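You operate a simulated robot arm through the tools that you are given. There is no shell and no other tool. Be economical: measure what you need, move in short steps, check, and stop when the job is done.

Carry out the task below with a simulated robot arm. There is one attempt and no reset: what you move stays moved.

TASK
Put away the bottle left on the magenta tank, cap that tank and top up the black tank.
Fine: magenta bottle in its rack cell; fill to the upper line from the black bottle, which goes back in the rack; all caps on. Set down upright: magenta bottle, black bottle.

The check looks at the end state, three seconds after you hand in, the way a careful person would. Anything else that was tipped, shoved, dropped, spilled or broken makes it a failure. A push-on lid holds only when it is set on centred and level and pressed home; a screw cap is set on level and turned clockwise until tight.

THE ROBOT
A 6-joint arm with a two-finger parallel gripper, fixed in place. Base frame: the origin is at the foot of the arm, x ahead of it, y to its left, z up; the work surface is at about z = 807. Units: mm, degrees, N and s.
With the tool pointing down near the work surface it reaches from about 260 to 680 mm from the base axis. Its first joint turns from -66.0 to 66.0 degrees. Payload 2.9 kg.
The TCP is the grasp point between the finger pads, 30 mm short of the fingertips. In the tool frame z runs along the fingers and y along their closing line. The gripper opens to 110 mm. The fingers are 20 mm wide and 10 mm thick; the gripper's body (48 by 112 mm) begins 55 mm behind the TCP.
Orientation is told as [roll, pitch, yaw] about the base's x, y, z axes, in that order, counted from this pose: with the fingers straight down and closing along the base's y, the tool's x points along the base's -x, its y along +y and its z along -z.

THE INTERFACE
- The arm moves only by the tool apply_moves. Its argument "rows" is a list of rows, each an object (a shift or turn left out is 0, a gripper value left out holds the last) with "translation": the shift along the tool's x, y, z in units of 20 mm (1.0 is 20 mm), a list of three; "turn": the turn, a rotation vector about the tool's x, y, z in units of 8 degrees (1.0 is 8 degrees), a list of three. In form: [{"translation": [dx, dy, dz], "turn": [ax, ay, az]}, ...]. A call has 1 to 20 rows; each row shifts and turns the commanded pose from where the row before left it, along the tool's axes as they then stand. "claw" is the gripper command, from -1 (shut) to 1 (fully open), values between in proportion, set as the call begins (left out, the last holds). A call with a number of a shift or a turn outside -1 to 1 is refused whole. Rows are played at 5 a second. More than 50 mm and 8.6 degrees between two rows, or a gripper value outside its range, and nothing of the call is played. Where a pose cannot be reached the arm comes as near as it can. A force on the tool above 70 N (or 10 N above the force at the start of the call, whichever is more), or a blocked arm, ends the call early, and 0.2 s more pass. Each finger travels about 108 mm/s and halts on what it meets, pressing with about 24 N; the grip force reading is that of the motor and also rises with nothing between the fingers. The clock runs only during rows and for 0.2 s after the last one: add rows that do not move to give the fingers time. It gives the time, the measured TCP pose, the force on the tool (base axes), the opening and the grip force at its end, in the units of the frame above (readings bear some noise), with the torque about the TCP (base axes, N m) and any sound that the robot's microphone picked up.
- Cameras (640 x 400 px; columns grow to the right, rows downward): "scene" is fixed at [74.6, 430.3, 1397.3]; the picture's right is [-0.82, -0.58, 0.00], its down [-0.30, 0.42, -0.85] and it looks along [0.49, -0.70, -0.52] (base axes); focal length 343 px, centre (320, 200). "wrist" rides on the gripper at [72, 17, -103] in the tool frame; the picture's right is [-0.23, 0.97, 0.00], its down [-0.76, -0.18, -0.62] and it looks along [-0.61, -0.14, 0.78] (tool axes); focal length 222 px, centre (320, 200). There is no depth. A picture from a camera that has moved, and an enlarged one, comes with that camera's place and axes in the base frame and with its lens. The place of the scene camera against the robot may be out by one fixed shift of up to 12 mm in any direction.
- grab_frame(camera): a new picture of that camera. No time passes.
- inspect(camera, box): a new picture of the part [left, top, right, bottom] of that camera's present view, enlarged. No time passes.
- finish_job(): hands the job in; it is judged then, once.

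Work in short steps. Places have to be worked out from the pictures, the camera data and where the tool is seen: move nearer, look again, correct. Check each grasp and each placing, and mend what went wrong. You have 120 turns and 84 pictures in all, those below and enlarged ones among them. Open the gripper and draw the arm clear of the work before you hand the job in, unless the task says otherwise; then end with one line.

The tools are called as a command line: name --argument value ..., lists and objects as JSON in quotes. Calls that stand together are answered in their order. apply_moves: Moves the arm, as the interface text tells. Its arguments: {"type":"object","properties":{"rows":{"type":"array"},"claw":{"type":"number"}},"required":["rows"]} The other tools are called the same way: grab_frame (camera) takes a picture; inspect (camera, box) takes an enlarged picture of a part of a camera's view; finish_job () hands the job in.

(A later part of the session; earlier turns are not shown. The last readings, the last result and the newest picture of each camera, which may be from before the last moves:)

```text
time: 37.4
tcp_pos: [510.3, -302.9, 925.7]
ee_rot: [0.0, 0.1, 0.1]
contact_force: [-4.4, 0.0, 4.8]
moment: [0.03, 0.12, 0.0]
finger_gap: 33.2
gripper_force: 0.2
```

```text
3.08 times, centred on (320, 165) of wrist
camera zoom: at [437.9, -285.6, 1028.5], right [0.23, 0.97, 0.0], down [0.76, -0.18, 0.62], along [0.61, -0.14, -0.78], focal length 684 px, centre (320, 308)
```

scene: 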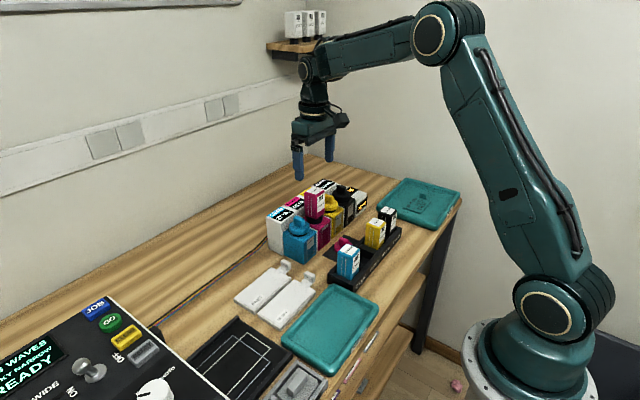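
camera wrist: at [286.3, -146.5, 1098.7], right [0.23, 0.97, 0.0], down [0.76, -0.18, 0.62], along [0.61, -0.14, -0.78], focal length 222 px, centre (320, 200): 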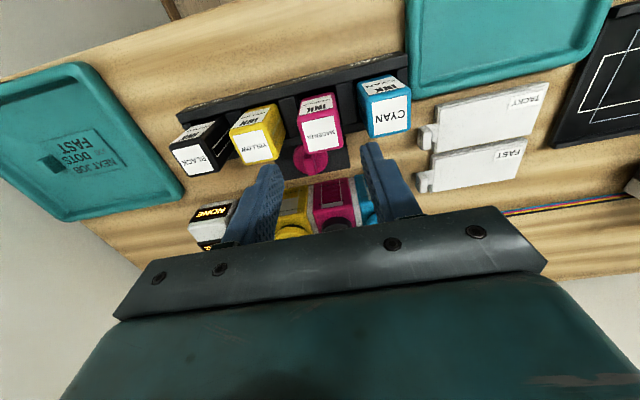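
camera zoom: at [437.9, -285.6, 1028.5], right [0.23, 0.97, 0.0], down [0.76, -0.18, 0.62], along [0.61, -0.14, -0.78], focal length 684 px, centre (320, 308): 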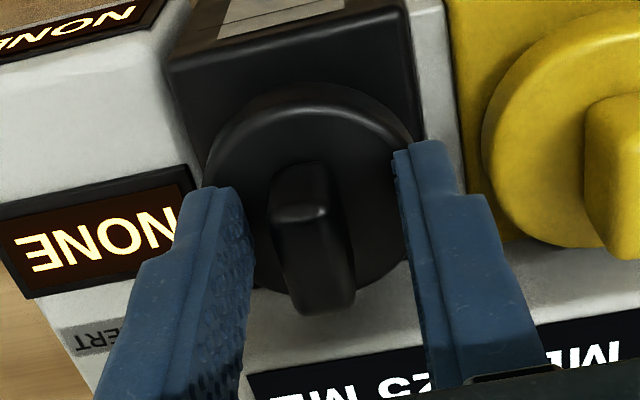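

Tips just touch the disc; tab is ~2 mm to -y of the jaw centre. Raise 2 mm, shift -2 mm, and close.

apply_moves --rows '[{"translation": [0, -0.08, -0.1]}, {}]'

apply_moves --rows '[{}, {}, {}]' --claw -1

```text
time: 38.0
tcp_pos: [510.6, -302.6, 927.0]
ee_rot: [-0.1, -0.1, 0.0]
contact_force: [0.6, -0.8, -0.2]
moment: [0.01, 0.0, -0.01]
finger_gap: 32.8
gripper_force: 0.0
```

```text
time: 38.8
tcp_pos: [509.9, -303.6, 927.6]
ee_rot: [0.1, -0.1, 0.0]
contact_force: [0.6, 0.6, -0.2]
moment: [0.02, 0.01, -0.02]
finger_gap: 12.7
gripper_force: 23.8
heard: snap
```

Gripped at 12.7 mm (a snap was heard). Check visually before pulling.

inspect --camera "scene" --box '[300, 165, 370, 225]'

```text
6.67 times, centred on (335, 195) of scene
camera zoom: at [74.6, 430.3, 1397.3], right [-0.82, -0.58, 0.0], down [-0.3, 0.42, -0.85], along [0.49, -0.7, -0.52], focal length 2285 px, centre (220, 233)
```

zoom: 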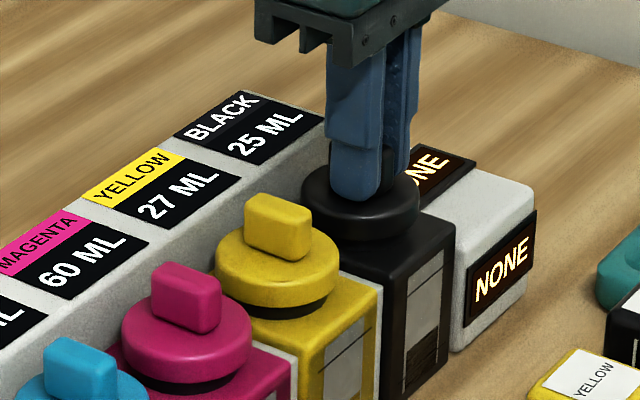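

Nothing broken visible. Pull up gently in small steps.

apply_moves --rows '[{"translation": [0, 0, -0.1]}, {"translation": [0, 0, -0.1]}, {"translation": [0, 0, -0.1]}, {}]'

```text
time: 39.8
tcp_pos: [510.8, -304.1, 934.7]
ee_rot: [0.1, 0.0, 0.0]
contact_force: [-0.5, 0.4, 0.0]
moment: [-0.03, 0.01, -0.01]
finger_gap: 12.6
gripper_force: 23.8
```

No resistance; lift further and check that the cap came along.

apply_moves --rows '[{"translation": [0, 0, -0.5]}, {"translation": [0, 0, -0.5]}, {"translation": [0, 0, -0.8]}, {}]'

inspect --camera "scene" --box '[300, 165, 370, 225]'

```text
time: 40.8
tcp_pos: [510.6, -302.8, 971.0]
ee_rot: [0.0, -0.1, 0.0]
contact_force: [0.4, 0.3, -0.3]
moment: [0.02, -0.02, 0.01]
finger_gap: 12.2
gripper_force: 24.5
```

```text
6.67 times, centred on (335, 195) of scene
camera zoom: at [74.6, 430.3, 1397.3], right [-0.82, -0.58, 0.0], down [-0.3, 0.42, -0.85], along [0.49, -0.7, -0.52], focal length 2285 px, centre (220, 233)
```

zoom: 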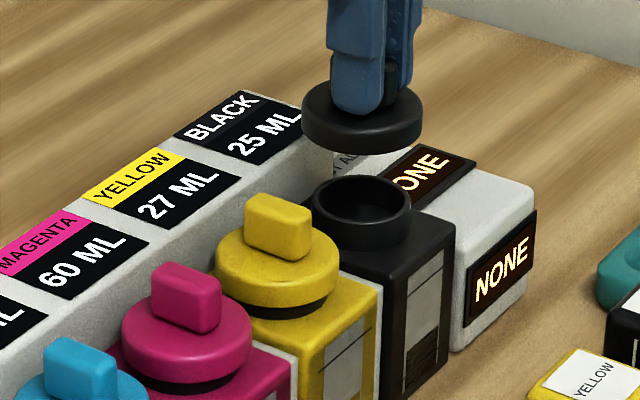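

Cap removed. I take it to the black mat where the magenta cap was (431,-193).

apply_moves --rows '[{"translation": [0, 0, -0.9]}, {"translation": [0.7, 0.9, 0]}, {"translation": [0.7, 0.9, 0]}, {"translation": [0.7, 0.9, 0]}, {"translation": [0.7, 0.9, 0]}, {"translation": [0.7, 0.9, 0]}, {"translation": [0.48, 1, 0]}, {"translation": [0, 0, 1]}, {"translation": [0, 0, 1]}, {"translation": [0, 0, 1]}, {"translation": [0, 0, 1]}, {"translation": [0, 0, 1]}, {"translation": [0, 0, 0.8]}, {}]'

inspect --camera "scene" --box '[300, 195, 380, 265]'

```text
time: 43.8
tcp_pos: [430.0, -194.6, 871.8]
ee_rot: [-0.1, -0.1, 0.0]
contact_force: [0.0, -0.5, -0.3]
moment: [-0.02, -0.01, 0.0]
finger_gap: 12.5
gripper_force: 23.6
```

```text
5.71 times, centred on (340, 230) of scene
camera zoom: at [74.6, 430.3, 1397.3], right [-0.82, -0.58, 0.0], down [-0.3, 0.42, -0.85], along [0.49, -0.7, -0.52], focal length 1959 px, centre (206, 29)
```

zoom: 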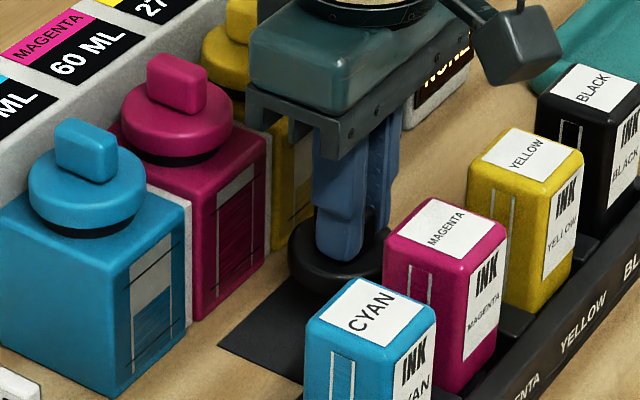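

Over the mat. Lower the last 20 mm.

apply_moves --rows '[{"translation": [0, 0, 0.4]}, {"translation": [0, 0, 0.3]}, {"translation": [0, 0, 0.2]}, {}]'

```text
time: 44.8
tcp_pos: [431.3, -193.7, 853.4]
ee_rot: [0.0, -0.1, 0.0]
contact_force: [0.9, 0.4, -0.5]
moment: [-0.01, -0.01, -0.01]
finger_gap: 12.7
gripper_force: 23.1
```

apply_moves --rows '[{"translation": [0, 0, 0.1]}, {"translation": [0, 0, 0.1]}, {}]'

```text
time: 45.6
tcp_pos: [431.5, -193.6, 849.6]
ee_rot: [0.0, -0.1, 0.0]
contact_force: [0.0, -0.2, 1.2]
moment: [-0.02, 0.03, 0.03]
finger_gap: 12.6
gripper_force: 24.0
```

Almost touching (1 N). One more millimetre, then release and rise.

apply_moves --rows '[{"translation": [0, 0, 0.06]}, {}]'

apply_moves --rows '[{}, {}, {"translation": [0, 0, -0.5]}, {"translation": [0, 0, -1]}, {"translation": [0, 0, -1]}, {"translation": [0, 0, -1]}, {"translation": [0, 0, -1]}, {"translation": [0, 0, -1]}, {"translation": [0, 0, -1]}, {}]' --claw -0.4

inspect --camera "wrist" --box '[160, 60, 480, 260]'

inspect --camera "scene" --box '[300, 195, 370, 255]'

```text
time: 46.2
tcp_pos: [431.6, -194.9, 848.1]
ee_rot: [0.0, -0.1, 0.0]
contact_force: [0.5, 0.4, -0.1]
moment: [-0.01, 0.02, 0.03]
finger_gap: 12.4
gripper_force: 24.6
```

```text
time: 48.4
tcp_pos: [432.3, -192.2, 978.8]
ee_rot: [0.0, 0.0, 0.0]
contact_force: [0.3, -0.9, 0.0]
moment: [0.04, 0.0, -0.02]
finger_gap: 33.1
gripper_force: 0.0
```

```text
2.00 times, centred on (320, 160) of wrist
camera zoom: at [358.9, -176.2, 1081.7], right [0.23, 0.97, 0.0], down [0.76, -0.18, 0.62], along [0.61, -0.14, -0.78], focal length 444 px, centre (320, 280)
```

zoom: 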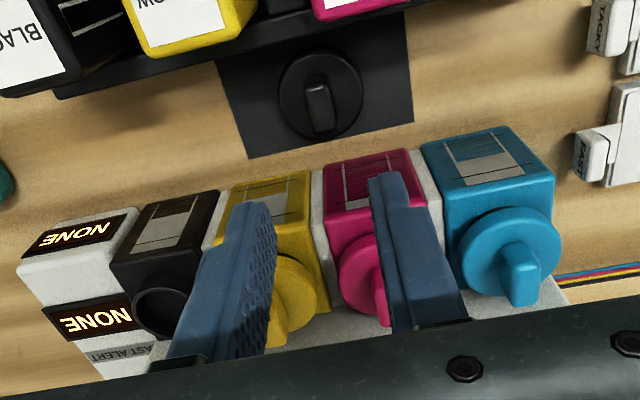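

```text
6.67 times, centred on (335, 225) of scene
camera zoom: at [74.6, 430.3, 1397.3], right [-0.82, -0.58, 0.0], down [-0.3, 0.42, -0.85], along [0.49, -0.7, -0.52], focal length 2285 px, centre (220, 33)
```

zoom: 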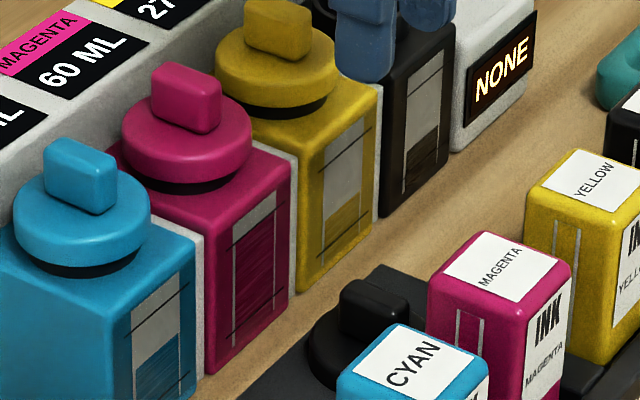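

Cap rests on the mat. I zoom on the windows to read the upper line versus the ml readouts.

inspect --camera "scene" --box '[315, 210, 375, 265]'

inspect --camera "wrist" --box '[210, 115, 440, 215]'

```text
7.27 times, centred on (345, 238) of scene
camera zoom: at [74.6, 430.3, 1397.3], right [-0.82, -0.58, 0.0], down [-0.3, 0.42, -0.85], along [0.49, -0.7, -0.52], focal length 2493 px, centre (138, -73)
```

zoom: 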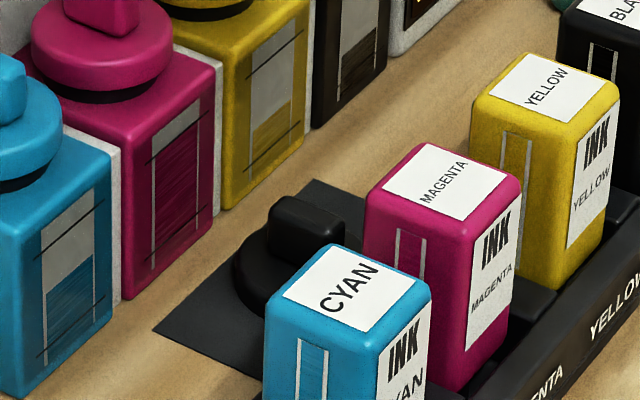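

```text
2.78 times, centred on (325, 165) of wrist
camera zoom: at [358.9, -176.2, 1081.7], right [0.23, 0.97, 0.0], down [0.76, -0.18, 0.62], along [0.61, -0.14, -0.78], focal length 618 px, centre (306, 297)
```

zoom: 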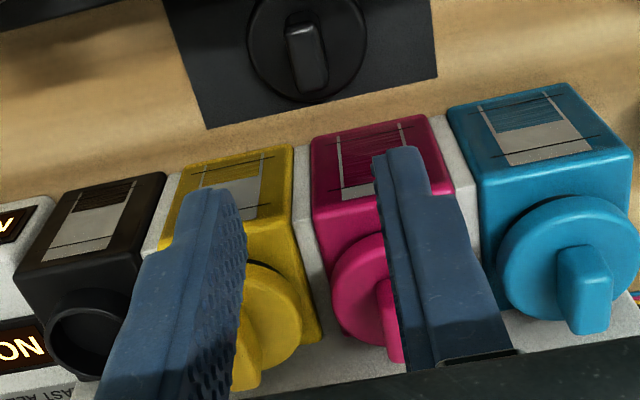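

The magenta level sits right at its upper line and reads 60 ML, so target for black ≈60. Now go above the black bottle (≈364,-292).

apply_moves --rows '[{"translation": [0.7, -1, 0]}, {"translation": [0.7, -1, 0]}, {"translation": [0.7, -1, 0]}, {"translation": [0.7, -1, 0]}, {"translation": [0.6, -1, 0.5]}, {"translation": [0, 0, 1]}, {}]' --claw 0.1

inspect --camera "wrist" --box '[160, 60, 480, 260]'

```text
time: 50.0
tcp_pos: [363.3, -294.6, 948.4]
ee_rot: [0.0, -0.1, 0.1]
contact_force: [-1.1, 0.4, -0.6]
moment: [0.01, -0.02, -0.03]
finger_gap: 60.4
gripper_force: 0.0
```

```text
2.00 times, centred on (320, 160) of wrist
camera zoom: at [291.1, -277.3, 1051.5], right [0.23, 0.97, 0.0], down [0.76, -0.18, 0.62], along [0.61, -0.14, -0.78], focal length 444 px, centre (320, 280)
```

zoom: 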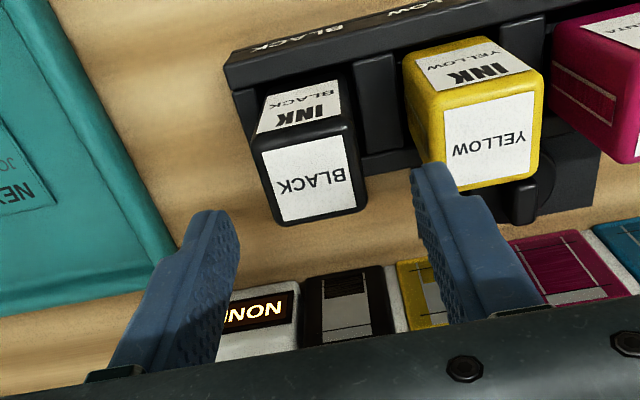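

Black label centre ≈(362.7,-297); yellow is at -232.7. I narrow the jaws to 50 mm for clearance and descend to z≈885.

apply_moves --rows '[{"translation": [0, -0.12, 0]}, {}, {"translation": [0, 0, 0.7]}, {}]' --claw -0.09

inspect --camera "wrist" --box '[160, 80, 480, 280]'

```text
time: 51.0
tcp_pos: [362.5, -296.3, 934.7]
ee_rot: [0.1, -0.1, -0.1]
contact_force: [-0.7, 0.5, -0.2]
moment: [-0.02, 0.02, 0.0]
finger_gap: 50.4
gripper_force: 0.1
```

```text
2.00 times, centred on (320, 180) of wrist
camera zoom: at [290.0, -279.6, 1038.3], right [0.23, 0.97, 0.0], down [0.76, -0.18, 0.62], along [0.61, -0.14, -0.78], focal length 444 px, centre (320, 240)
```

zoom: 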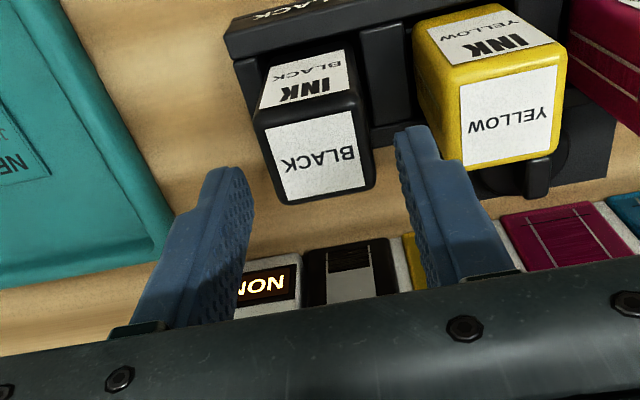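

Centred. Descend and close.

apply_moves --rows '[{"translation": [0, 0, 0.8]}, {"translation": [0, 0, 0.8]}, {"translation": [0, 0, 0.85]}, {}]'

apply_moves --rows '[{}, {}, {}]' --claw -1

apply_moves --rows '[{"translation": [0, 0, -0.5]}, {"translation": [0, 0, -0.5]}, {"translation": [0, 0, -1]}, {"translation": [0, 0, -1]}, {"translation": [0, 0, -1]}, {"translation": [0, 0, -1]}, {"translation": [0, 0, -1]}, {"translation": [0, 0, -0.6]}, {}]'

inspect --camera "scene" --box '[310, 140, 430, 260]'

```text
time: 52.0
tcp_pos: [362.9, -295.7, 885.4]
ee_rot: [0.0, 0.0, 0.0]
contact_force: [-0.1, -0.2, 0.6]
moment: [0.01, 0.01, 0.0]
finger_gap: 50.1
gripper_force: 0.1
```

```text
time: 52.8
tcp_pos: [363.5, -295.6, 885.6]
ee_rot: [0.1, 0.1, 0.0]
contact_force: [0.4, -0.7, 0.1]
moment: [-0.01, -0.01, -0.01]
finger_gap: 39.5
gripper_force: 24.0
```

```text
time: 54.8
tcp_pos: [363.6, -294.6, 1018.4]
ee_rot: [0.0, 0.0, 0.0]
contact_force: [-0.3, -0.2, -2.1]
moment: [0.0, 0.01, 0.0]
finger_gap: 39.6
gripper_force: 24.1
```

```text
3.33 times, centred on (370, 200) of scene
camera zoom: at [74.7, 430.3, 1397.3], right [-0.82, -0.58, 0.0], down [-0.3, 0.42, -0.85], along [0.49, -0.7, -0.52], focal length 1143 px, centre (153, 200)
```

zoom: 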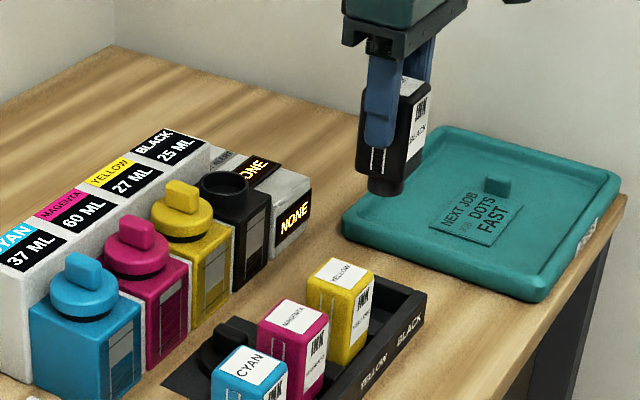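

Black bottle held. Move above the black neck (≈511,-303).

apply_moves --rows '[{"translation": [-1, -0.42, 0]}, {"translation": [-1, 0, 0]}, {"translation": [-1, 0, 0]}, {"translation": [-1, 0, 0]}, {"translation": [-1, 0, 0]}, {"translation": [-1, 0, 0]}, {"translation": [-1, 0, 0]}, {"translation": [-0.37, 0, 0.4]}, {"translation": [0, 0, 0.5]}, {}]'

inspect --camera "scene" --box '[305, 150, 375, 220]'

inspect --camera "wrist" --box '[200, 80, 440, 230]'

```text
time: 57.0
tcp_pos: [511.5, -303.3, 1000.3]
ee_rot: [0.0, 0.0, -0.1]
contact_force: [-0.3, -0.9, -2.3]
moment: [0.02, 0.02, -0.01]
finger_gap: 39.7
gripper_force: 24.4
```

```text
5.71 times, centred on (340, 185) of scene
camera zoom: at [74.7, 430.3, 1397.3], right [-0.82, -0.58, 0.0], down [-0.3, 0.42, -0.85], along [0.49, -0.7, -0.52], focal length 1959 px, centre (206, 286)
```

zoom: 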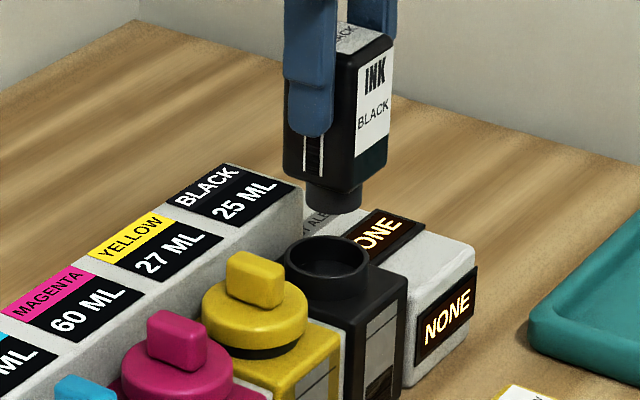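

```text
2.67 times, centred on (320, 155) of wrist
camera zoom: at [437.8, -286.7, 1103.4], right [0.23, 0.97, 0.0], down [0.76, -0.18, 0.62], along [0.61, -0.14, -0.78], focal length 592 px, centre (320, 320)
```

zoom: 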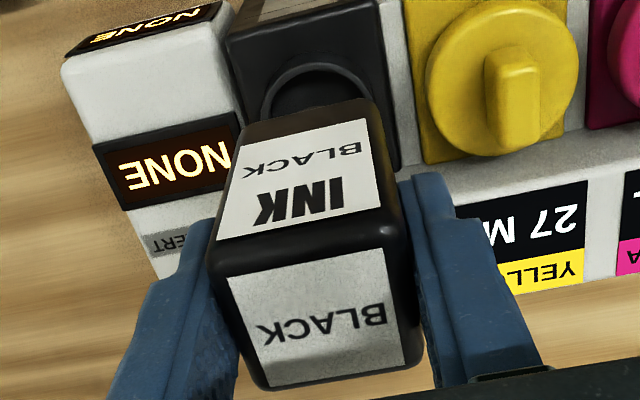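

Nozzle is ~2 mm off in the scene view toward -x; shift (+1.5,+0.6) and descend toward the docked height (~958).

apply_moves --rows '[{"translation": [-0.075, 0.03, 0.5]}, {"translation": [0, 0, 0.6]}, {"translation": [0, 0, 0.35]}, {}]'

inspect --camera "scene" --box '[305, 150, 375, 220]'

```text
time: 58.0
tcp_pos: [511.4, -304.2, 970.7]
ee_rot: [0.0, 0.1, 0.0]
contact_force: [0.6, -0.2, -1.7]
moment: [0.0, -0.01, 0.05]
finger_gap: 39.8
gripper_force: 23.8
```

```text
5.71 times, centred on (340, 185) of scene
camera zoom: at [74.7, 430.3, 1397.3], right [-0.82, -0.58, 0.0], down [-0.3, 0.42, -0.85], along [0.49, -0.7, -0.52], focal length 1959 px, centre (206, 286)
```

zoom: 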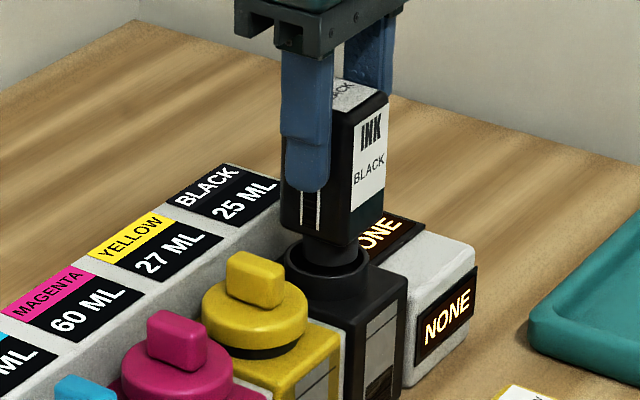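

Nozzle is entering the neck nearly centred. Lower in small steps.

apply_moves --rows '[{"translation": [0, 0, 0.3]}, {"translation": [0, 0, 0.2]}, {}]'

```text
time: 58.8
tcp_pos: [510.8, -303.5, 960.8]
ee_rot: [0.0, 0.0, 0.0]
contact_force: [0.4, -0.2, -2.1]
moment: [0.01, 0.03, -0.02]
finger_gap: 39.8
gripper_force: 24.0
```

apply_moves --rows '[{"translation": [0, 0, 0.1]}, {"translation": [0, 0, 0.1]}, {}]'

inspect --camera "scene" --box '[305, 160, 375, 230]'

```text
time: 59.6
tcp_pos: [510.3, -302.9, 956.0]
ee_rot: [0.0, 0.0, 0.1]
contact_force: [-0.4, -0.4, -2.1]
moment: [0.0, 0.02, 0.01]
finger_gap: 39.4
gripper_force: 24.2
```

```text
5.71 times, centred on (340, 195) of scene
camera zoom: at [74.7, 430.3, 1397.3], right [-0.82, -0.58, 0.0], down [-0.3, 0.42, -0.85], along [0.49, -0.7, -0.52], focal length 1959 px, centre (206, 229)
```

zoom: 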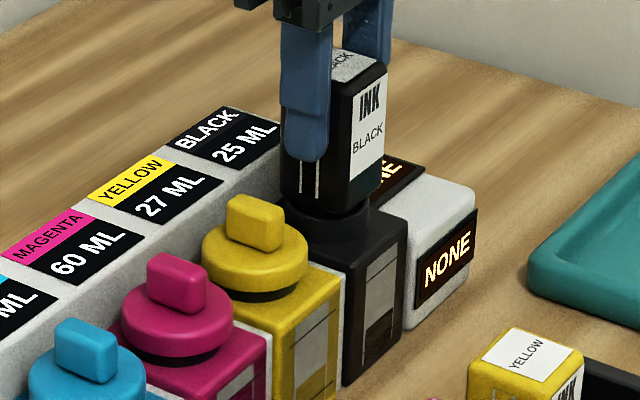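

Not seated yet (no contact force, still 25 ML). Continue down.

apply_moves --rows '[{"translation": [0, 0, 0.1]}, {"translation": [0, 0, 0.1]}, {}]'

```text
time: 60.4
tcp_pos: [511.7, -303.6, 952.7]
ee_rot: [0.0, -0.1, 0.0]
contact_force: [-3.1, -0.8, 5.5]
moment: [-0.04, 0.23, 0.03]
finger_gap: 39.8
gripper_force: 24.4
```

Contact ~8 N: seated. Check whether ink is flowing.

apply_moves --rows '[{}]'

inspect --camera "scene" --box '[315, 170, 365, 230]'

```text
time: 60.8
tcp_pos: [512.2, -304.3, 953.2]
ee_rot: [0.0, -0.2, -0.1]
contact_force: [-2.9, -2.0, 8.5]
moment: [-0.06, 0.24, 0.04]
finger_gap: 39.6
gripper_force: 24.2
```

```text
6.67 times, centred on (340, 200) of scene
camera zoom: at [74.4, 430.4, 1397.3], right [-0.82, -0.58, 0.0], down [-0.3, 0.42, -0.85], along [0.49, -0.7, -0.52], focal length 2285 px, centre (187, 200)
```

zoom: 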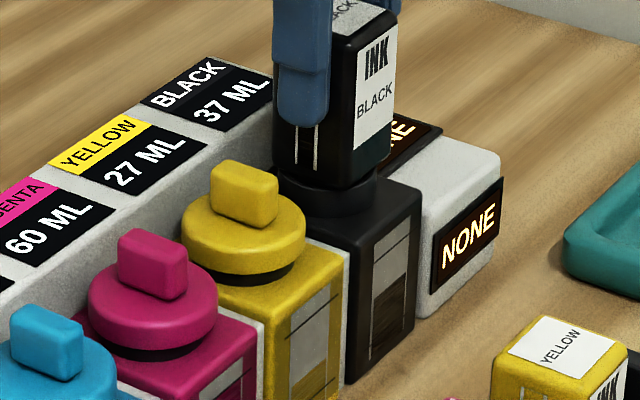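

It's flowing: 37 ML. One short step to gauge the rate.

apply_moves --rows '[{}]'

inspect --camera "scene" --box '[315, 170, 365, 230]'

```text
time: 61.2
tcp_pos: [512.4, -303.5, 953.8]
ee_rot: [-0.1, 0.0, -0.1]
contact_force: [-1.5, -2.7, 12.0]
moment: [-0.12, 0.24, 0.04]
finger_gap: 39.7
gripper_force: 23.3
```

```text
6.67 times, centred on (340, 200) of scene
camera zoom: at [74.4, 430.4, 1397.3], right [-0.82, -0.58, 0.0], down [-0.3, 0.42, -0.85], along [0.49, -0.7, -0.52], focal length 2285 px, centre (187, 200)
```

zoom: 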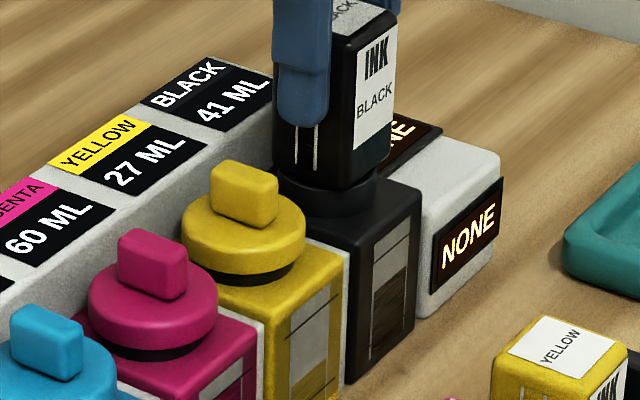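

About 10 ml/s. Wait 1.2 s → ~53 expected, then check.

apply_moves --rows '[{}, {}, {}, {}, {}]'

inspect --camera "scene" --box '[315, 170, 365, 230]'

```text
time: 62.4
tcp_pos: [512.0, -303.9, 953.1]
ee_rot: [-0.2, -0.1, 0.0]
contact_force: [-1.0, -3.3, 16.4]
moment: [-0.16, 0.12, 0.02]
finger_gap: 39.7
gripper_force: 24.2
```

```text
6.67 times, centred on (340, 200) of scene
camera zoom: at [74.3, 430.4, 1397.3], right [-0.82, -0.58, 0.0], down [-0.3, 0.42, -0.85], along [0.49, -0.7, -0.52], focal length 2285 px, centre (187, 200)
```

zoom: 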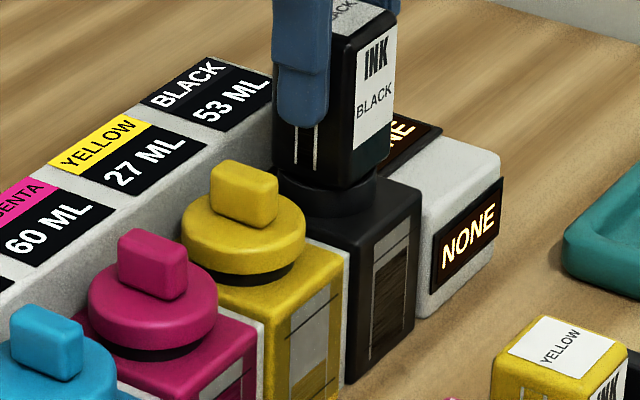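

53 ML, level just below the line. Short wait (0.4 s), then check again.

apply_moves --rows '[{}]'

inspect --camera "scene" --box '[325, 175, 360, 225]'

```text
time: 62.8
tcp_pos: [511.7, -304.1, 953.2]
ee_rot: [-0.1, 0.0, 0.0]
contact_force: [-0.8, -3.7, 18.4]
moment: [-0.14, 0.04, -0.01]
finger_gap: 39.7
gripper_force: 24.1
```

```text
8.00 times, centred on (342, 200) of scene
camera zoom: at [74.3, 430.4, 1397.3], right [-0.82, -0.58, 0.0], down [-0.3, 0.42, -0.85], along [0.49, -0.7, -0.52], focal length 2742 px, centre (140, 200)
```

zoom: 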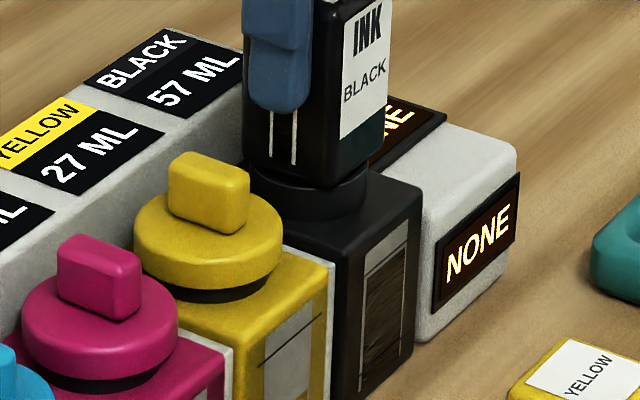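

57 ML. One 0.2 s hold, then lift off quickly, should land at ≈60.

apply_moves --rows '[{}, {"translation": [0, 0, -1]}, {"translation": [0, 0, -1]}, {"translation": [0, 0, -0.7]}, {}]'

inspect --camera "scene" --box '[305, 155, 375, 225]'

```text
time: 64.0
tcp_pos: [512.9, -303.2, 1006.0]
ee_rot: [0.0, 0.0, 0.0]
contact_force: [0.9, 0.4, -2.1]
moment: [-0.03, -0.01, 0.0]
finger_gap: 39.5
gripper_force: 23.9
```

```text
5.71 times, centred on (340, 190) of scene
camera zoom: at [74.7, 430.3, 1397.3], right [-0.82, -0.58, 0.0], down [-0.3, 0.42, -0.85], along [0.49, -0.7, -0.52], focal length 1959 px, centre (206, 257)
```

zoom: 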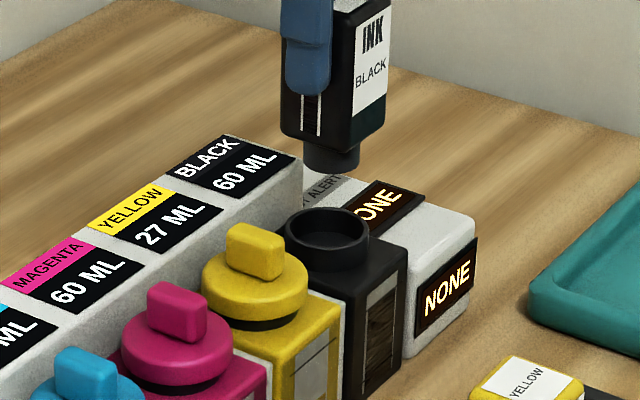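

60 ML and no alert. Carry the black bottle back to its cell (aim 361,-296).

apply_moves --rows '[{"translation": [1, 0, -0.3]}, {"translation": [1, 0, 0]}, {"translation": [1, 0, 0]}, {"translation": [1, 0, 0]}, {"translation": [1, 0, 0]}, {"translation": [1, 0, 0]}, {"translation": [1, 0.36, 0]}, {"translation": [0.6, 0, 0]}, {"translation": [0, 0, 1]}, {"translation": [0, 0, 1]}, {"translation": [0, 0, 1]}, {}]'

inspect --camera "wrist" --box '[160, 60, 480, 260]'

```text
time: 66.6
tcp_pos: [359.5, -295.7, 953.9]
ee_rot: [0.0, -0.1, 0.0]
contact_force: [-0.1, 0.0, -0.4]
moment: [0.01, -0.01, 0.01]
finger_gap: 39.8
gripper_force: 23.3
```

```text
2.00 times, centred on (320, 160) of wrist
camera zoom: at [287.3, -279.1, 1056.4], right [0.23, 0.97, 0.0], down [0.76, -0.18, 0.62], along [0.61, -0.14, -0.78], focal length 444 px, centre (320, 280)
```

zoom: 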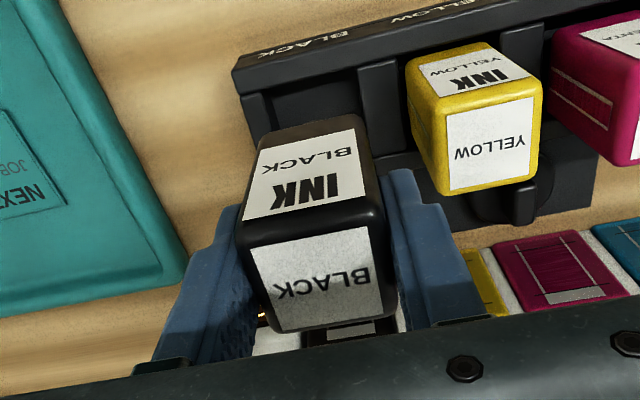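

Slightly far -x; shift +2 mm and lower toward the cell.

apply_moves --rows '[{"translation": [-0.1, 0, 0.5]}, {"translation": [0, 0, 0.8]}, {"translation": [0, 0, 0.7]}, {"translation": [0, 0, 0.5]}, {"translation": [0, 0, 0.3]}, {}]'

```text
time: 68.0
tcp_pos: [360.8, -296.0, 897.0]
ee_rot: [0.0, -0.1, 0.0]
contact_force: [0.4, 0.1, -0.8]
moment: [-0.02, -0.05, -0.01]
finger_gap: 39.5
gripper_force: 24.1
```

No obstruction at 897; continue to the floor.

apply_moves --rows '[{"translation": [0, 0, 0.25]}, {"translation": [0, 0, 0.2]}, {}]'

```text
time: 68.8
tcp_pos: [362.2, -295.8, 887.9]
ee_rot: [0.0, 0.0, 0.1]
contact_force: [-0.5, 0.4, -1.2]
moment: [0.01, -0.04, -0.01]
finger_gap: 40.0
gripper_force: 23.9
```

apply_moves --rows '[{"translation": [0, 0, 0.1]}, {"translation": [0, 0, 0.06]}, {}]'

```text
time: 69.6
tcp_pos: [362.6, -296.9, 886.0]
ee_rot: [0.0, -0.1, 0.0]
contact_force: [-0.5, 0.4, 2.7]
moment: [0.11, 0.01, 0.0]
finger_gap: 39.6
gripper_force: 23.9
```

Floor contact at 886 (same as at pick-up). Release to 50 mm and rise.

apply_moves --rows '[{}, {}, {"translation": [0, 0, -0.5]}, {"translation": [0, 0, -1]}, {"translation": [0, 0, -1]}, {"translation": [0, 0, -1]}, {"translation": [0, 0, -1]}, {}]' --claw -0.09

inspect --camera "scene" --box '[310, 170, 420, 280]'

```text
time: 71.4
tcp_pos: [361.8, -297.1, 975.0]
ee_rot: [-0.1, -0.1, 0.1]
contact_force: [0.3, 0.1, 0.6]
moment: [-0.02, 0.01, 0.02]
finger_gap: 49.9
gripper_force: 0.1
```

```text
3.64 times, centred on (365, 225) of scene
camera zoom: at [74.6, 430.3, 1397.3], right [-0.82, -0.58, 0.0], down [-0.3, 0.42, -0.85], along [0.49, -0.7, -0.52], focal length 1247 px, centre (156, 109)
```

zoom: 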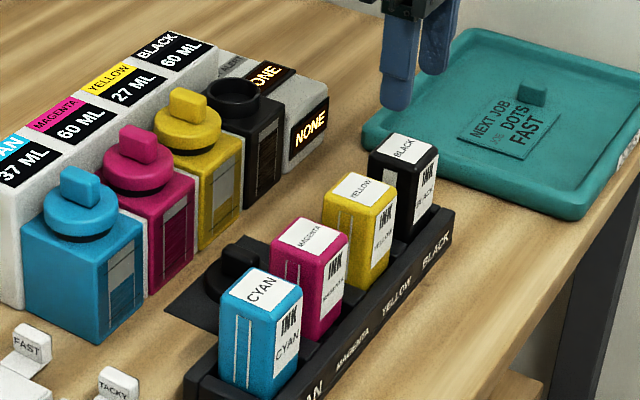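

Black bottle is upright in its cell. Go back to the black cap on the mat.

apply_moves --rows '[{"translation": [-0.7, 1, 0]}, {"translation": [-0.7, 1, 0]}, {"translation": [-0.7, 1, 0]}, {"translation": [-0.7, 1, 0]}, {"translation": [-0.68, 1, 0]}, {"translation": [0, 0.15, 1]}, {"translation": [0, 0, 1]}, {"translation": [0, 0, 1]}, {"translation": [0, 0, 1]}, {"translation": [0, 0, 0.6]}, {}]' --claw -0.4

inspect --camera "wrist" --box '[220, 80, 420, 210]'

```text
time: 73.8
tcp_pos: [429.6, -193.3, 881.1]
ee_rot: [0.1, 0.0, 0.0]
contact_force: [0.8, 0.4, -0.2]
moment: [0.03, 0.03, 0.01]
finger_gap: 33.2
gripper_force: 0.1
```

```text
3.08 times, centred on (320, 145) of wrist
camera zoom: at [357.6, -177.0, 984.2], right [0.23, 0.97, 0.0], down [0.76, -0.18, 0.62], along [0.61, -0.14, -0.78], focal length 684 px, centre (320, 369)
```

zoom: 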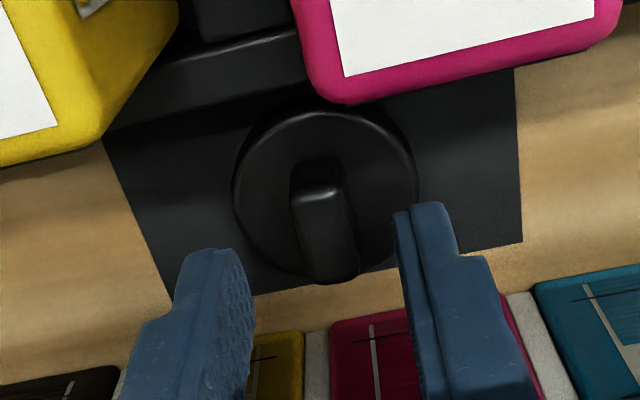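

Cap where expected (431.5,-192.4). Small shift, descend to ~851, and grip.

apply_moves --rows '[{"translation": [-0.08, 0.04, 0.5]}, {"translation": [0, 0, 0.5]}, {"translation": [0, 0, 0.5]}, {}]'

apply_moves --rows '[{}, {}, {}]' --claw -1

apply_moves --rows '[{"translation": [0, 0, -0.5]}, {"translation": [0, 0, -1]}, {"translation": [0, 0, -1]}, {"translation": [0, 0, -1]}, {"translation": [0, 0, -1]}, {"translation": [0, 0, -1]}, {"translation": [0, 0, -1]}, {"translation": [0, 0, -0.3]}, {}]'

```text
time: 74.8
tcp_pos: [433.2, -192.3, 852.4]
ee_rot: [0.0, 0.0, -0.1]
contact_force: [-0.5, 0.3, 0.2]
moment: [0.02, -0.01, 0.03]
finger_gap: 33.1
gripper_force: 0.1
```

```text
time: 75.6
tcp_pos: [432.4, -191.5, 854.0]
ee_rot: [0.0, 0.1, -0.1]
contact_force: [1.1, 0.0, 0.3]
moment: [-0.02, 0.0, 0.03]
finger_gap: 12.6
gripper_force: 24.0
```

```text
time: 77.6
tcp_pos: [430.8, -191.6, 987.8]
ee_rot: [0.1, 0.0, 0.0]
contact_force: [0.0, -0.5, 0.0]
moment: [0.0, 0.0, -0.02]
finger_gap: 12.5
gripper_force: 24.1
```

Cap held. Carry it above the black neck and check alignment.

apply_moves --rows '[{"translation": [-0.7, -0.95, 0]}, {"translation": [-0.7, -0.95, 0]}, {"translation": [-0.7, -0.95, 0]}, {"translation": [-0.7, -0.95, 0]}, {"translation": [-0.7, -0.95, 0]}, {"translation": [-0.48, -0.83, 0]}, {"translation": [0, 0, 0.8]}, {"translation": [0, 0, 0.6]}, {}]'

inspect --camera "scene" --box '[305, 165, 375, 225]'

inspect --camera "wrist" --box '[220, 80, 420, 210]'

```text
time: 79.6
tcp_pos: [513.2, -304.1, 959.1]
ee_rot: [-0.1, 0.1, 0.1]
contact_force: [0.1, -0.6, -0.3]
moment: [0.0, 0.0, 0.0]
finger_gap: 12.5
gripper_force: 23.8
```

```text
6.67 times, centred on (340, 195) of scene
camera zoom: at [74.7, 430.3, 1397.3], right [-0.82, -0.58, 0.0], down [-0.3, 0.42, -0.85], along [0.49, -0.7, -0.52], focal length 2285 px, centre (187, 233)
```

zoom: 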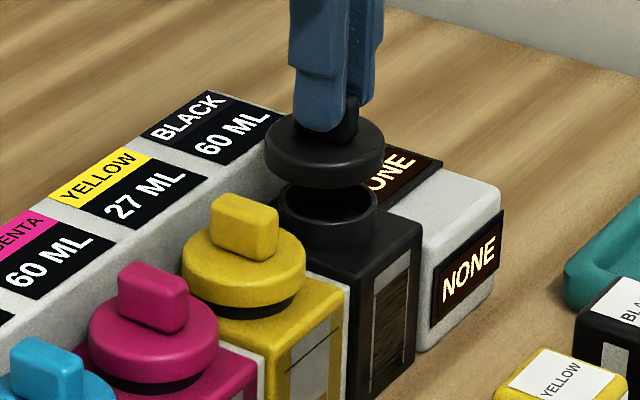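

```text
3.08 times, centred on (320, 145) of wrist
camera zoom: at [440.4, -287.4, 1063.4], right [0.23, 0.97, 0.0], down [0.76, -0.18, 0.62], along [0.61, -0.14, -0.78], focal length 684 px, centre (320, 369)
```

zoom: 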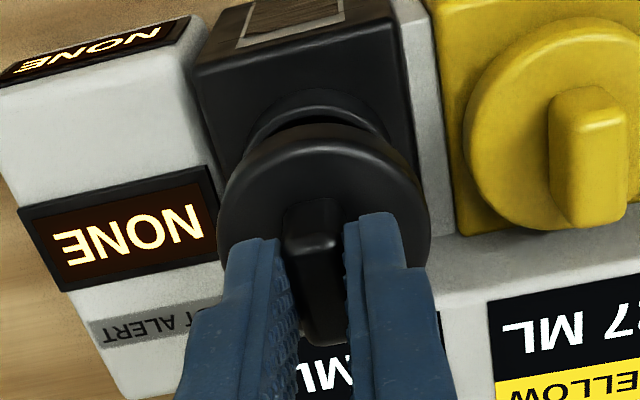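

Cap is ~3 mm too far +x. Shift (-2.8,-0.5) and lower to just above contact.

apply_moves --rows '[{"translation": [0.14, -0.03, 0.3]}, {"translation": [0, 0, 0.4]}, {"translation": [0, 0, 0.25]}, {}]'

inspect --camera "scene" --box '[305, 165, 375, 225]'

```text
time: 80.6
tcp_pos: [508.3, -305.2, 942.1]
ee_rot: [0.0, 0.1, 0.0]
contact_force: [-0.1, 0.6, 0.0]
moment: [-0.02, 0.02, 0.02]
finger_gap: 12.7
gripper_force: 24.3
```

```text
6.67 times, centred on (340, 195) of scene
camera zoom: at [74.6, 430.3, 1397.3], right [-0.82, -0.58, 0.0], down [-0.3, 0.42, -0.85], along [0.49, -0.7, -0.52], focal length 2285 px, centre (187, 233)
```

zoom: 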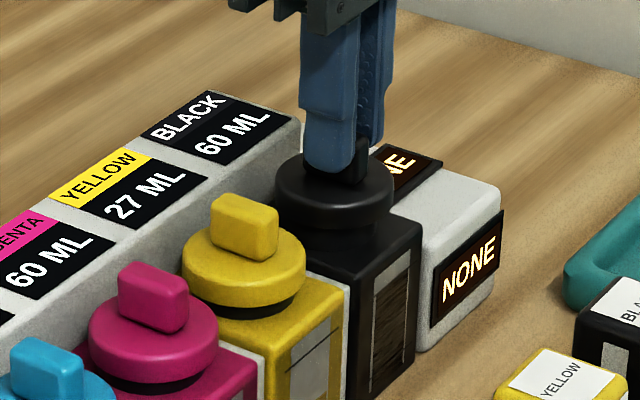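

Slight overshoot (1.5 mm); nudge back (+1.3,+0.8) and lower to contact.

apply_moves --rows '[{"translation": [-0.065, 0.04, 0]}, {"translation": [0, 0, 0.25]}, {"translation": [0, 0, 0.2]}, {}]'

```text
time: 81.6
tcp_pos: [510.8, -305.2, 935.0]
ee_rot: [-0.1, -0.3, -0.1]
contact_force: [-11.3, 1.8, 29.3]
moment: [0.06, 0.39, 0.06]
finger_gap: 12.6
gripper_force: 24.1
heard: snap
```

Similar to the magenta cap (Fx -11, snap heard). Ease -1 mm in x and press on.

apply_moves --rows '[{"translation": [0.05, 0, 0]}, {"translation": [0, 0, 0.1]}, {}]'

```text
time: 82.4
tcp_pos: [511.7, -305.2, 933.2]
ee_rot: [-0.1, -0.4, 0.0]
contact_force: [0.3, 0.2, 31.8]
moment: [-0.01, -0.07, 0.01]
finger_gap: 12.6
gripper_force: 23.7
```

Centred and level now. Press harder.

apply_moves --rows '[{"translation": [0, 0, 0.1]}, {"translation": [0, 0, 0.1]}, {"translation": [0, 0, 0.1]}, {}]'

apply_moves --rows '[{"translation": [0, 0, 0.12]}, {"translation": [0, 0, 0.1]}, {}]'

inspect --camera "scene" --box '[305, 165, 375, 225]'

```text
time: 83.4
tcp_pos: [511.5, -304.6, 927.1]
ee_rot: [-0.1, -0.3, 0.0]
contact_force: [-0.6, 1.3, 31.8]
moment: [0.12, 0.01, -0.01]
finger_gap: 12.6
gripper_force: 24.1
```

```text
time: 84.2
tcp_pos: [512.7, -305.2, 925.2]
ee_rot: [-0.2, -0.3, 0.0]
contact_force: [-8.8, 5.1, 41.9]
moment: [0.21, 0.31, -0.01]
finger_gap: 12.6
gripper_force: 24.3
```

```text
6.67 times, centred on (340, 195) of scene
camera zoom: at [73.8, 430.9, 1397.2], right [-0.82, -0.58, 0.0], down [-0.3, 0.42, -0.85], along [0.49, -0.7, -0.52], focal length 2285 px, centre (187, 233)
```

zoom: 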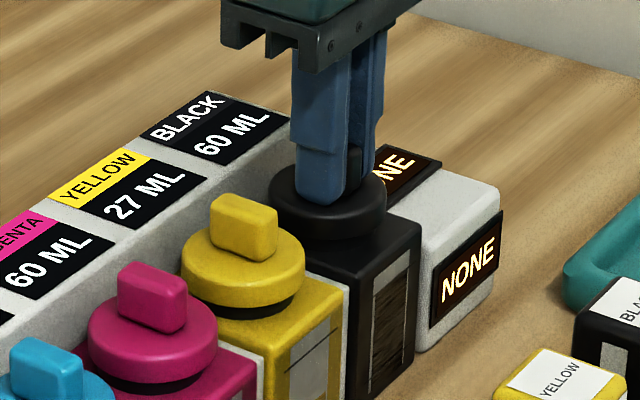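

The fingers slid on the tab (~32 N friction limit) until tips reached the disc; now press firmly through the disc up to ~65 N.

apply_moves --rows '[{"translation": [0, 0, 0.1]}, {"translation": [0, 0, 0.1]}, {}]'

```text
time: 85.0
tcp_pos: [511.5, -304.9, 926.1]
ee_rot: [-0.4, -0.7, 0.1]
contact_force: [-10.3, 12.6, 57.7]
moment: [0.58, 0.43, -0.12]
finger_gap: 12.7
gripper_force: 24.0
```

Rigid; black cap home (snap heard). Relieve, release, rise.

apply_moves --rows '[{"translation": [0, 0, -0.2]}, {"translation": [0, 0, -0.2]}, {}]'

apply_moves --rows '[{}, {}, {"translation": [0, 0, -0.5]}, {"translation": [0, 0, -1]}, {"translation": [0, 0, -1]}, {}]' --claw -0.4

inspect --camera "scene" --box '[280, 165, 360, 235]'

```text
time: 85.8
tcp_pos: [513.2, -304.8, 924.8]
ee_rot: [-0.1, -0.2, 0.0]
contact_force: [12.1, -4.1, 9.4]
moment: [-0.16, -0.64, 0.03]
finger_gap: 12.9
gripper_force: 24.6
```

```text
time: 87.2
tcp_pos: [512.8, -305.2, 975.3]
ee_rot: [0.0, 0.0, 0.0]
contact_force: [0.5, -0.4, 0.7]
moment: [0.02, 0.0, 0.01]
finger_gap: 33.0
gripper_force: 0.0
```

```text
5.71 times, centred on (320, 200) of scene
camera zoom: at [74.6, 430.3, 1397.3], right [-0.82, -0.58, 0.0], down [-0.3, 0.42, -0.85], along [0.49, -0.7, -0.52], focal length 1959 px, centre (320, 200)
```

zoom: 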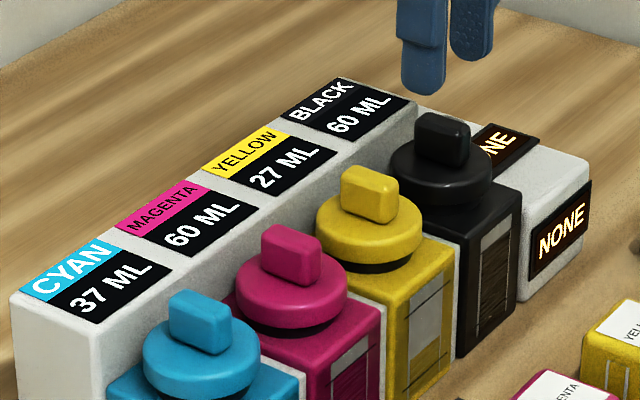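

Black cap position matches its original picture. The magenta cap never gave an audible snap, so I'll re-grip it, test it, and press again if needed.

apply_moves --rows '[{"translation": [0, 1, -0.3]}, {"translation": [0, 1, 0]}, {"translation": [0, 1, 0]}, {"translation": [0, 1, 0]}, {"translation": [0, 1, 0]}, {"translation": [0, 1, 0]}, {"translation": [0.05, 0.53, 0]}, {}]'

inspect --camera "wrist" --box '[160, 60, 480, 260]'

```text
time: 89.0
tcp_pos: [508.4, -173.3, 981.6]
ee_rot: [-0.1, 0.0, 0.0]
contact_force: [-0.9, 0.0, -1.3]
moment: [-0.03, 0.02, -0.03]
finger_gap: 33.0
gripper_force: 0.1
```

```text
2.00 times, centred on (320, 160) of wrist
camera zoom: at [436.5, -156.3, 1084.4], right [0.23, 0.97, 0.0], down [0.76, -0.18, 0.62], along [0.61, -0.14, -0.78], focal length 444 px, centre (320, 280)
```

zoom: 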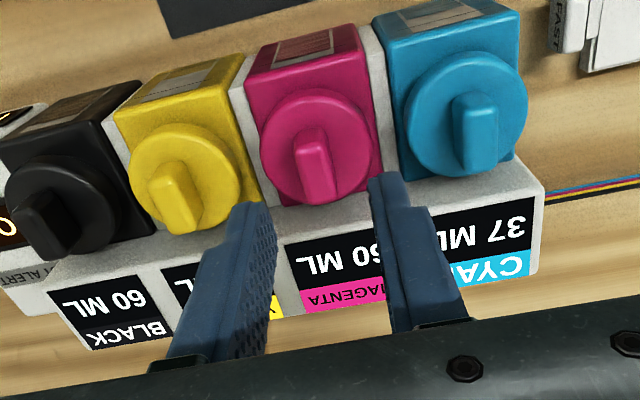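

Magenta cap at ≈(510.5,-174.3). Descend to ~928 and grip.

apply_moves --rows '[{"translation": [-0.1, -0.05, 0.7]}, {"translation": [0, 0, 0.8]}, {"translation": [0, 0, 0.7]}, {"translation": [0, 0, 0.45]}, {}]'

apply_moves --rows '[{}, {}, {}]' --claw -1

```text
time: 90.2
tcp_pos: [512.5, -174.3, 925.7]
ee_rot: [-0.1, 0.1, 0.0]
contact_force: [0.5, -0.2, 0.6]
moment: [0.03, 0.0, -0.01]
finger_gap: 33.1
gripper_force: 0.2
```

```text
time: 91.0
tcp_pos: [514.3, -174.7, 927.4]
ee_rot: [0.0, 0.1, 0.0]
contact_force: [-0.2, -0.5, 0.3]
moment: [0.0, -0.01, 0.0]
finger_gap: 12.5
gripper_force: 23.6
```

No snap on gripping. Try a gentle 2 mm pull to see if it resists.

apply_moves --rows '[{"translation": [0, 0, -0.1]}, {}]'

```text
time: 91.6
tcp_pos: [513.2, -175.1, 929.8]
ee_rot: [0.0, 0.0, 0.1]
contact_force: [-0.8, -0.2, -0.1]
moment: [-0.01, -0.02, -0.01]
finger_gap: 12.7
gripper_force: 24.2
```

It lifts freely, so it wasn't latched. Press down again from this self-centred position and listen.

apply_moves --rows '[{"translation": [0, 0, 0.15]}, {"translation": [0, 0, 0.15]}, {"translation": [0, 0, 0.1]}, {}]'

```text
time: 92.6
tcp_pos: [512.0, -174.9, 924.6]
ee_rot: [-0.3, -0.4, 0.0]
contact_force: [-0.9, 2.3, 37.4]
moment: [0.12, 0.07, 0.02]
finger_gap: 12.9
gripper_force: 24.3
```

apply_moves --rows '[{"translation": [0, 0, 0.1]}, {"translation": [0, 0, 0.1]}, {"translation": [0, 0, 0.05]}, {}]'

```text
time: 93.6
tcp_pos: [512.6, -175.6, 924.8]
ee_rot: [-0.4, -0.7, 0.1]
contact_force: [-15.9, 6.1, 65.0]
moment: [0.28, 0.74, 0.03]
finger_gap: 12.8
gripper_force: 24.0
```

No snap. I'll relieve, lift the cap off fully, look, and set it on again with better centring.

apply_moves --rows '[{"translation": [0, 0, -0.2]}, {"translation": [0, 0, -0.25]}, {}]'

apply_moves --rows '[{"translation": [0, 0, -0.3]}, {"translation": [0, 0, -0.3]}, {"translation": [0, 0, -0.4]}, {}]'

inspect --camera "scene" --box '[280, 175, 350, 235]'

```text
time: 94.4
tcp_pos: [512.6, -175.2, 923.4]
ee_rot: [0.0, -0.2, 0.0]
contact_force: [20.0, -2.9, -2.7]
moment: [-0.1, -0.73, -0.05]
finger_gap: 12.7
gripper_force: 23.4
```

```text
time: 95.4
tcp_pos: [509.6, -173.7, 946.3]
ee_rot: [0.0, 0.1, 0.1]
contact_force: [-0.2, -0.2, 0.0]
moment: [-0.01, -0.01, 0.03]
finger_gap: 12.7
gripper_force: 23.8
```

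```text
6.67 times, centred on (315, 205) of scene
camera zoom: at [74.6, 430.3, 1397.3], right [-0.82, -0.58, 0.0], down [-0.3, 0.42, -0.85], along [0.49, -0.7, -0.52], focal length 2285 px, centre (353, 167)
```

zoom: 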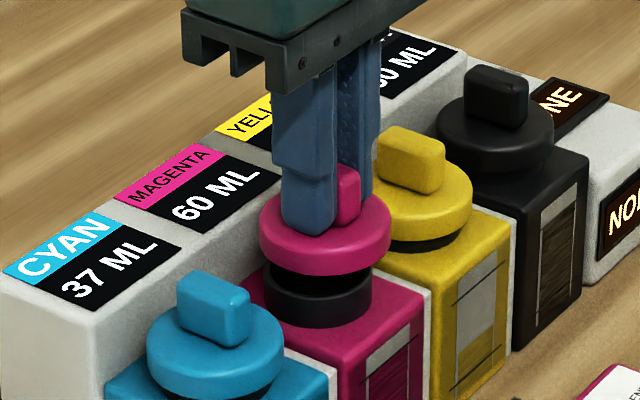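

The cap came off freely. While pressed, the neck held the TCP at x≈512.6 while free it is 509.6, so my command was ~3 mm too far -x. Shift +2.7 mm in x and press again.

apply_moves --rows '[{"translation": [-0.135, -0.01, 0]}, {"translation": [0, 0, 0.2]}, {"translation": [0, 0, 0.2]}, {"translation": [0, 0, 0.2]}, {}]'

```text
time: 96.6
tcp_pos: [514.8, -175.6, 932.7]
ee_rot: [0.1, 0.0, 0.1]
contact_force: [0.6, 0.3, 0.2]
moment: [-0.01, 0.01, -0.01]
finger_gap: 12.9
gripper_force: 24.4
```

apply_moves --rows '[{"translation": [0, 0, 0.15]}, {"translation": [0, 0, 0.15]}, {"translation": [0, 0, 0.15]}, {}]'

```text
time: 97.6
tcp_pos: [513.4, -175.3, 923.6]
ee_rot: [0.0, -0.1, 0.0]
contact_force: [-1.3, -1.4, 6.5]
moment: [-0.03, -0.01, 0.01]
finger_gap: 13.0
gripper_force: 24.3
```

Well centred now (tiny lateral forces). Press.

apply_moves --rows '[{"translation": [0, 0, 0.1]}, {"translation": [0, 0, 0.1]}, {"translation": [0, 0, 0.1]}, {}]'

```text
time: 98.6
tcp_pos: [513.9, -173.8, 924.9]
ee_rot: [-0.1, -0.3, 0.1]
contact_force: [-17.6, 10.8, 60.2]
moment: [0.35, 0.64, 0.01]
finger_gap: 13.0
gripper_force: 23.9
```

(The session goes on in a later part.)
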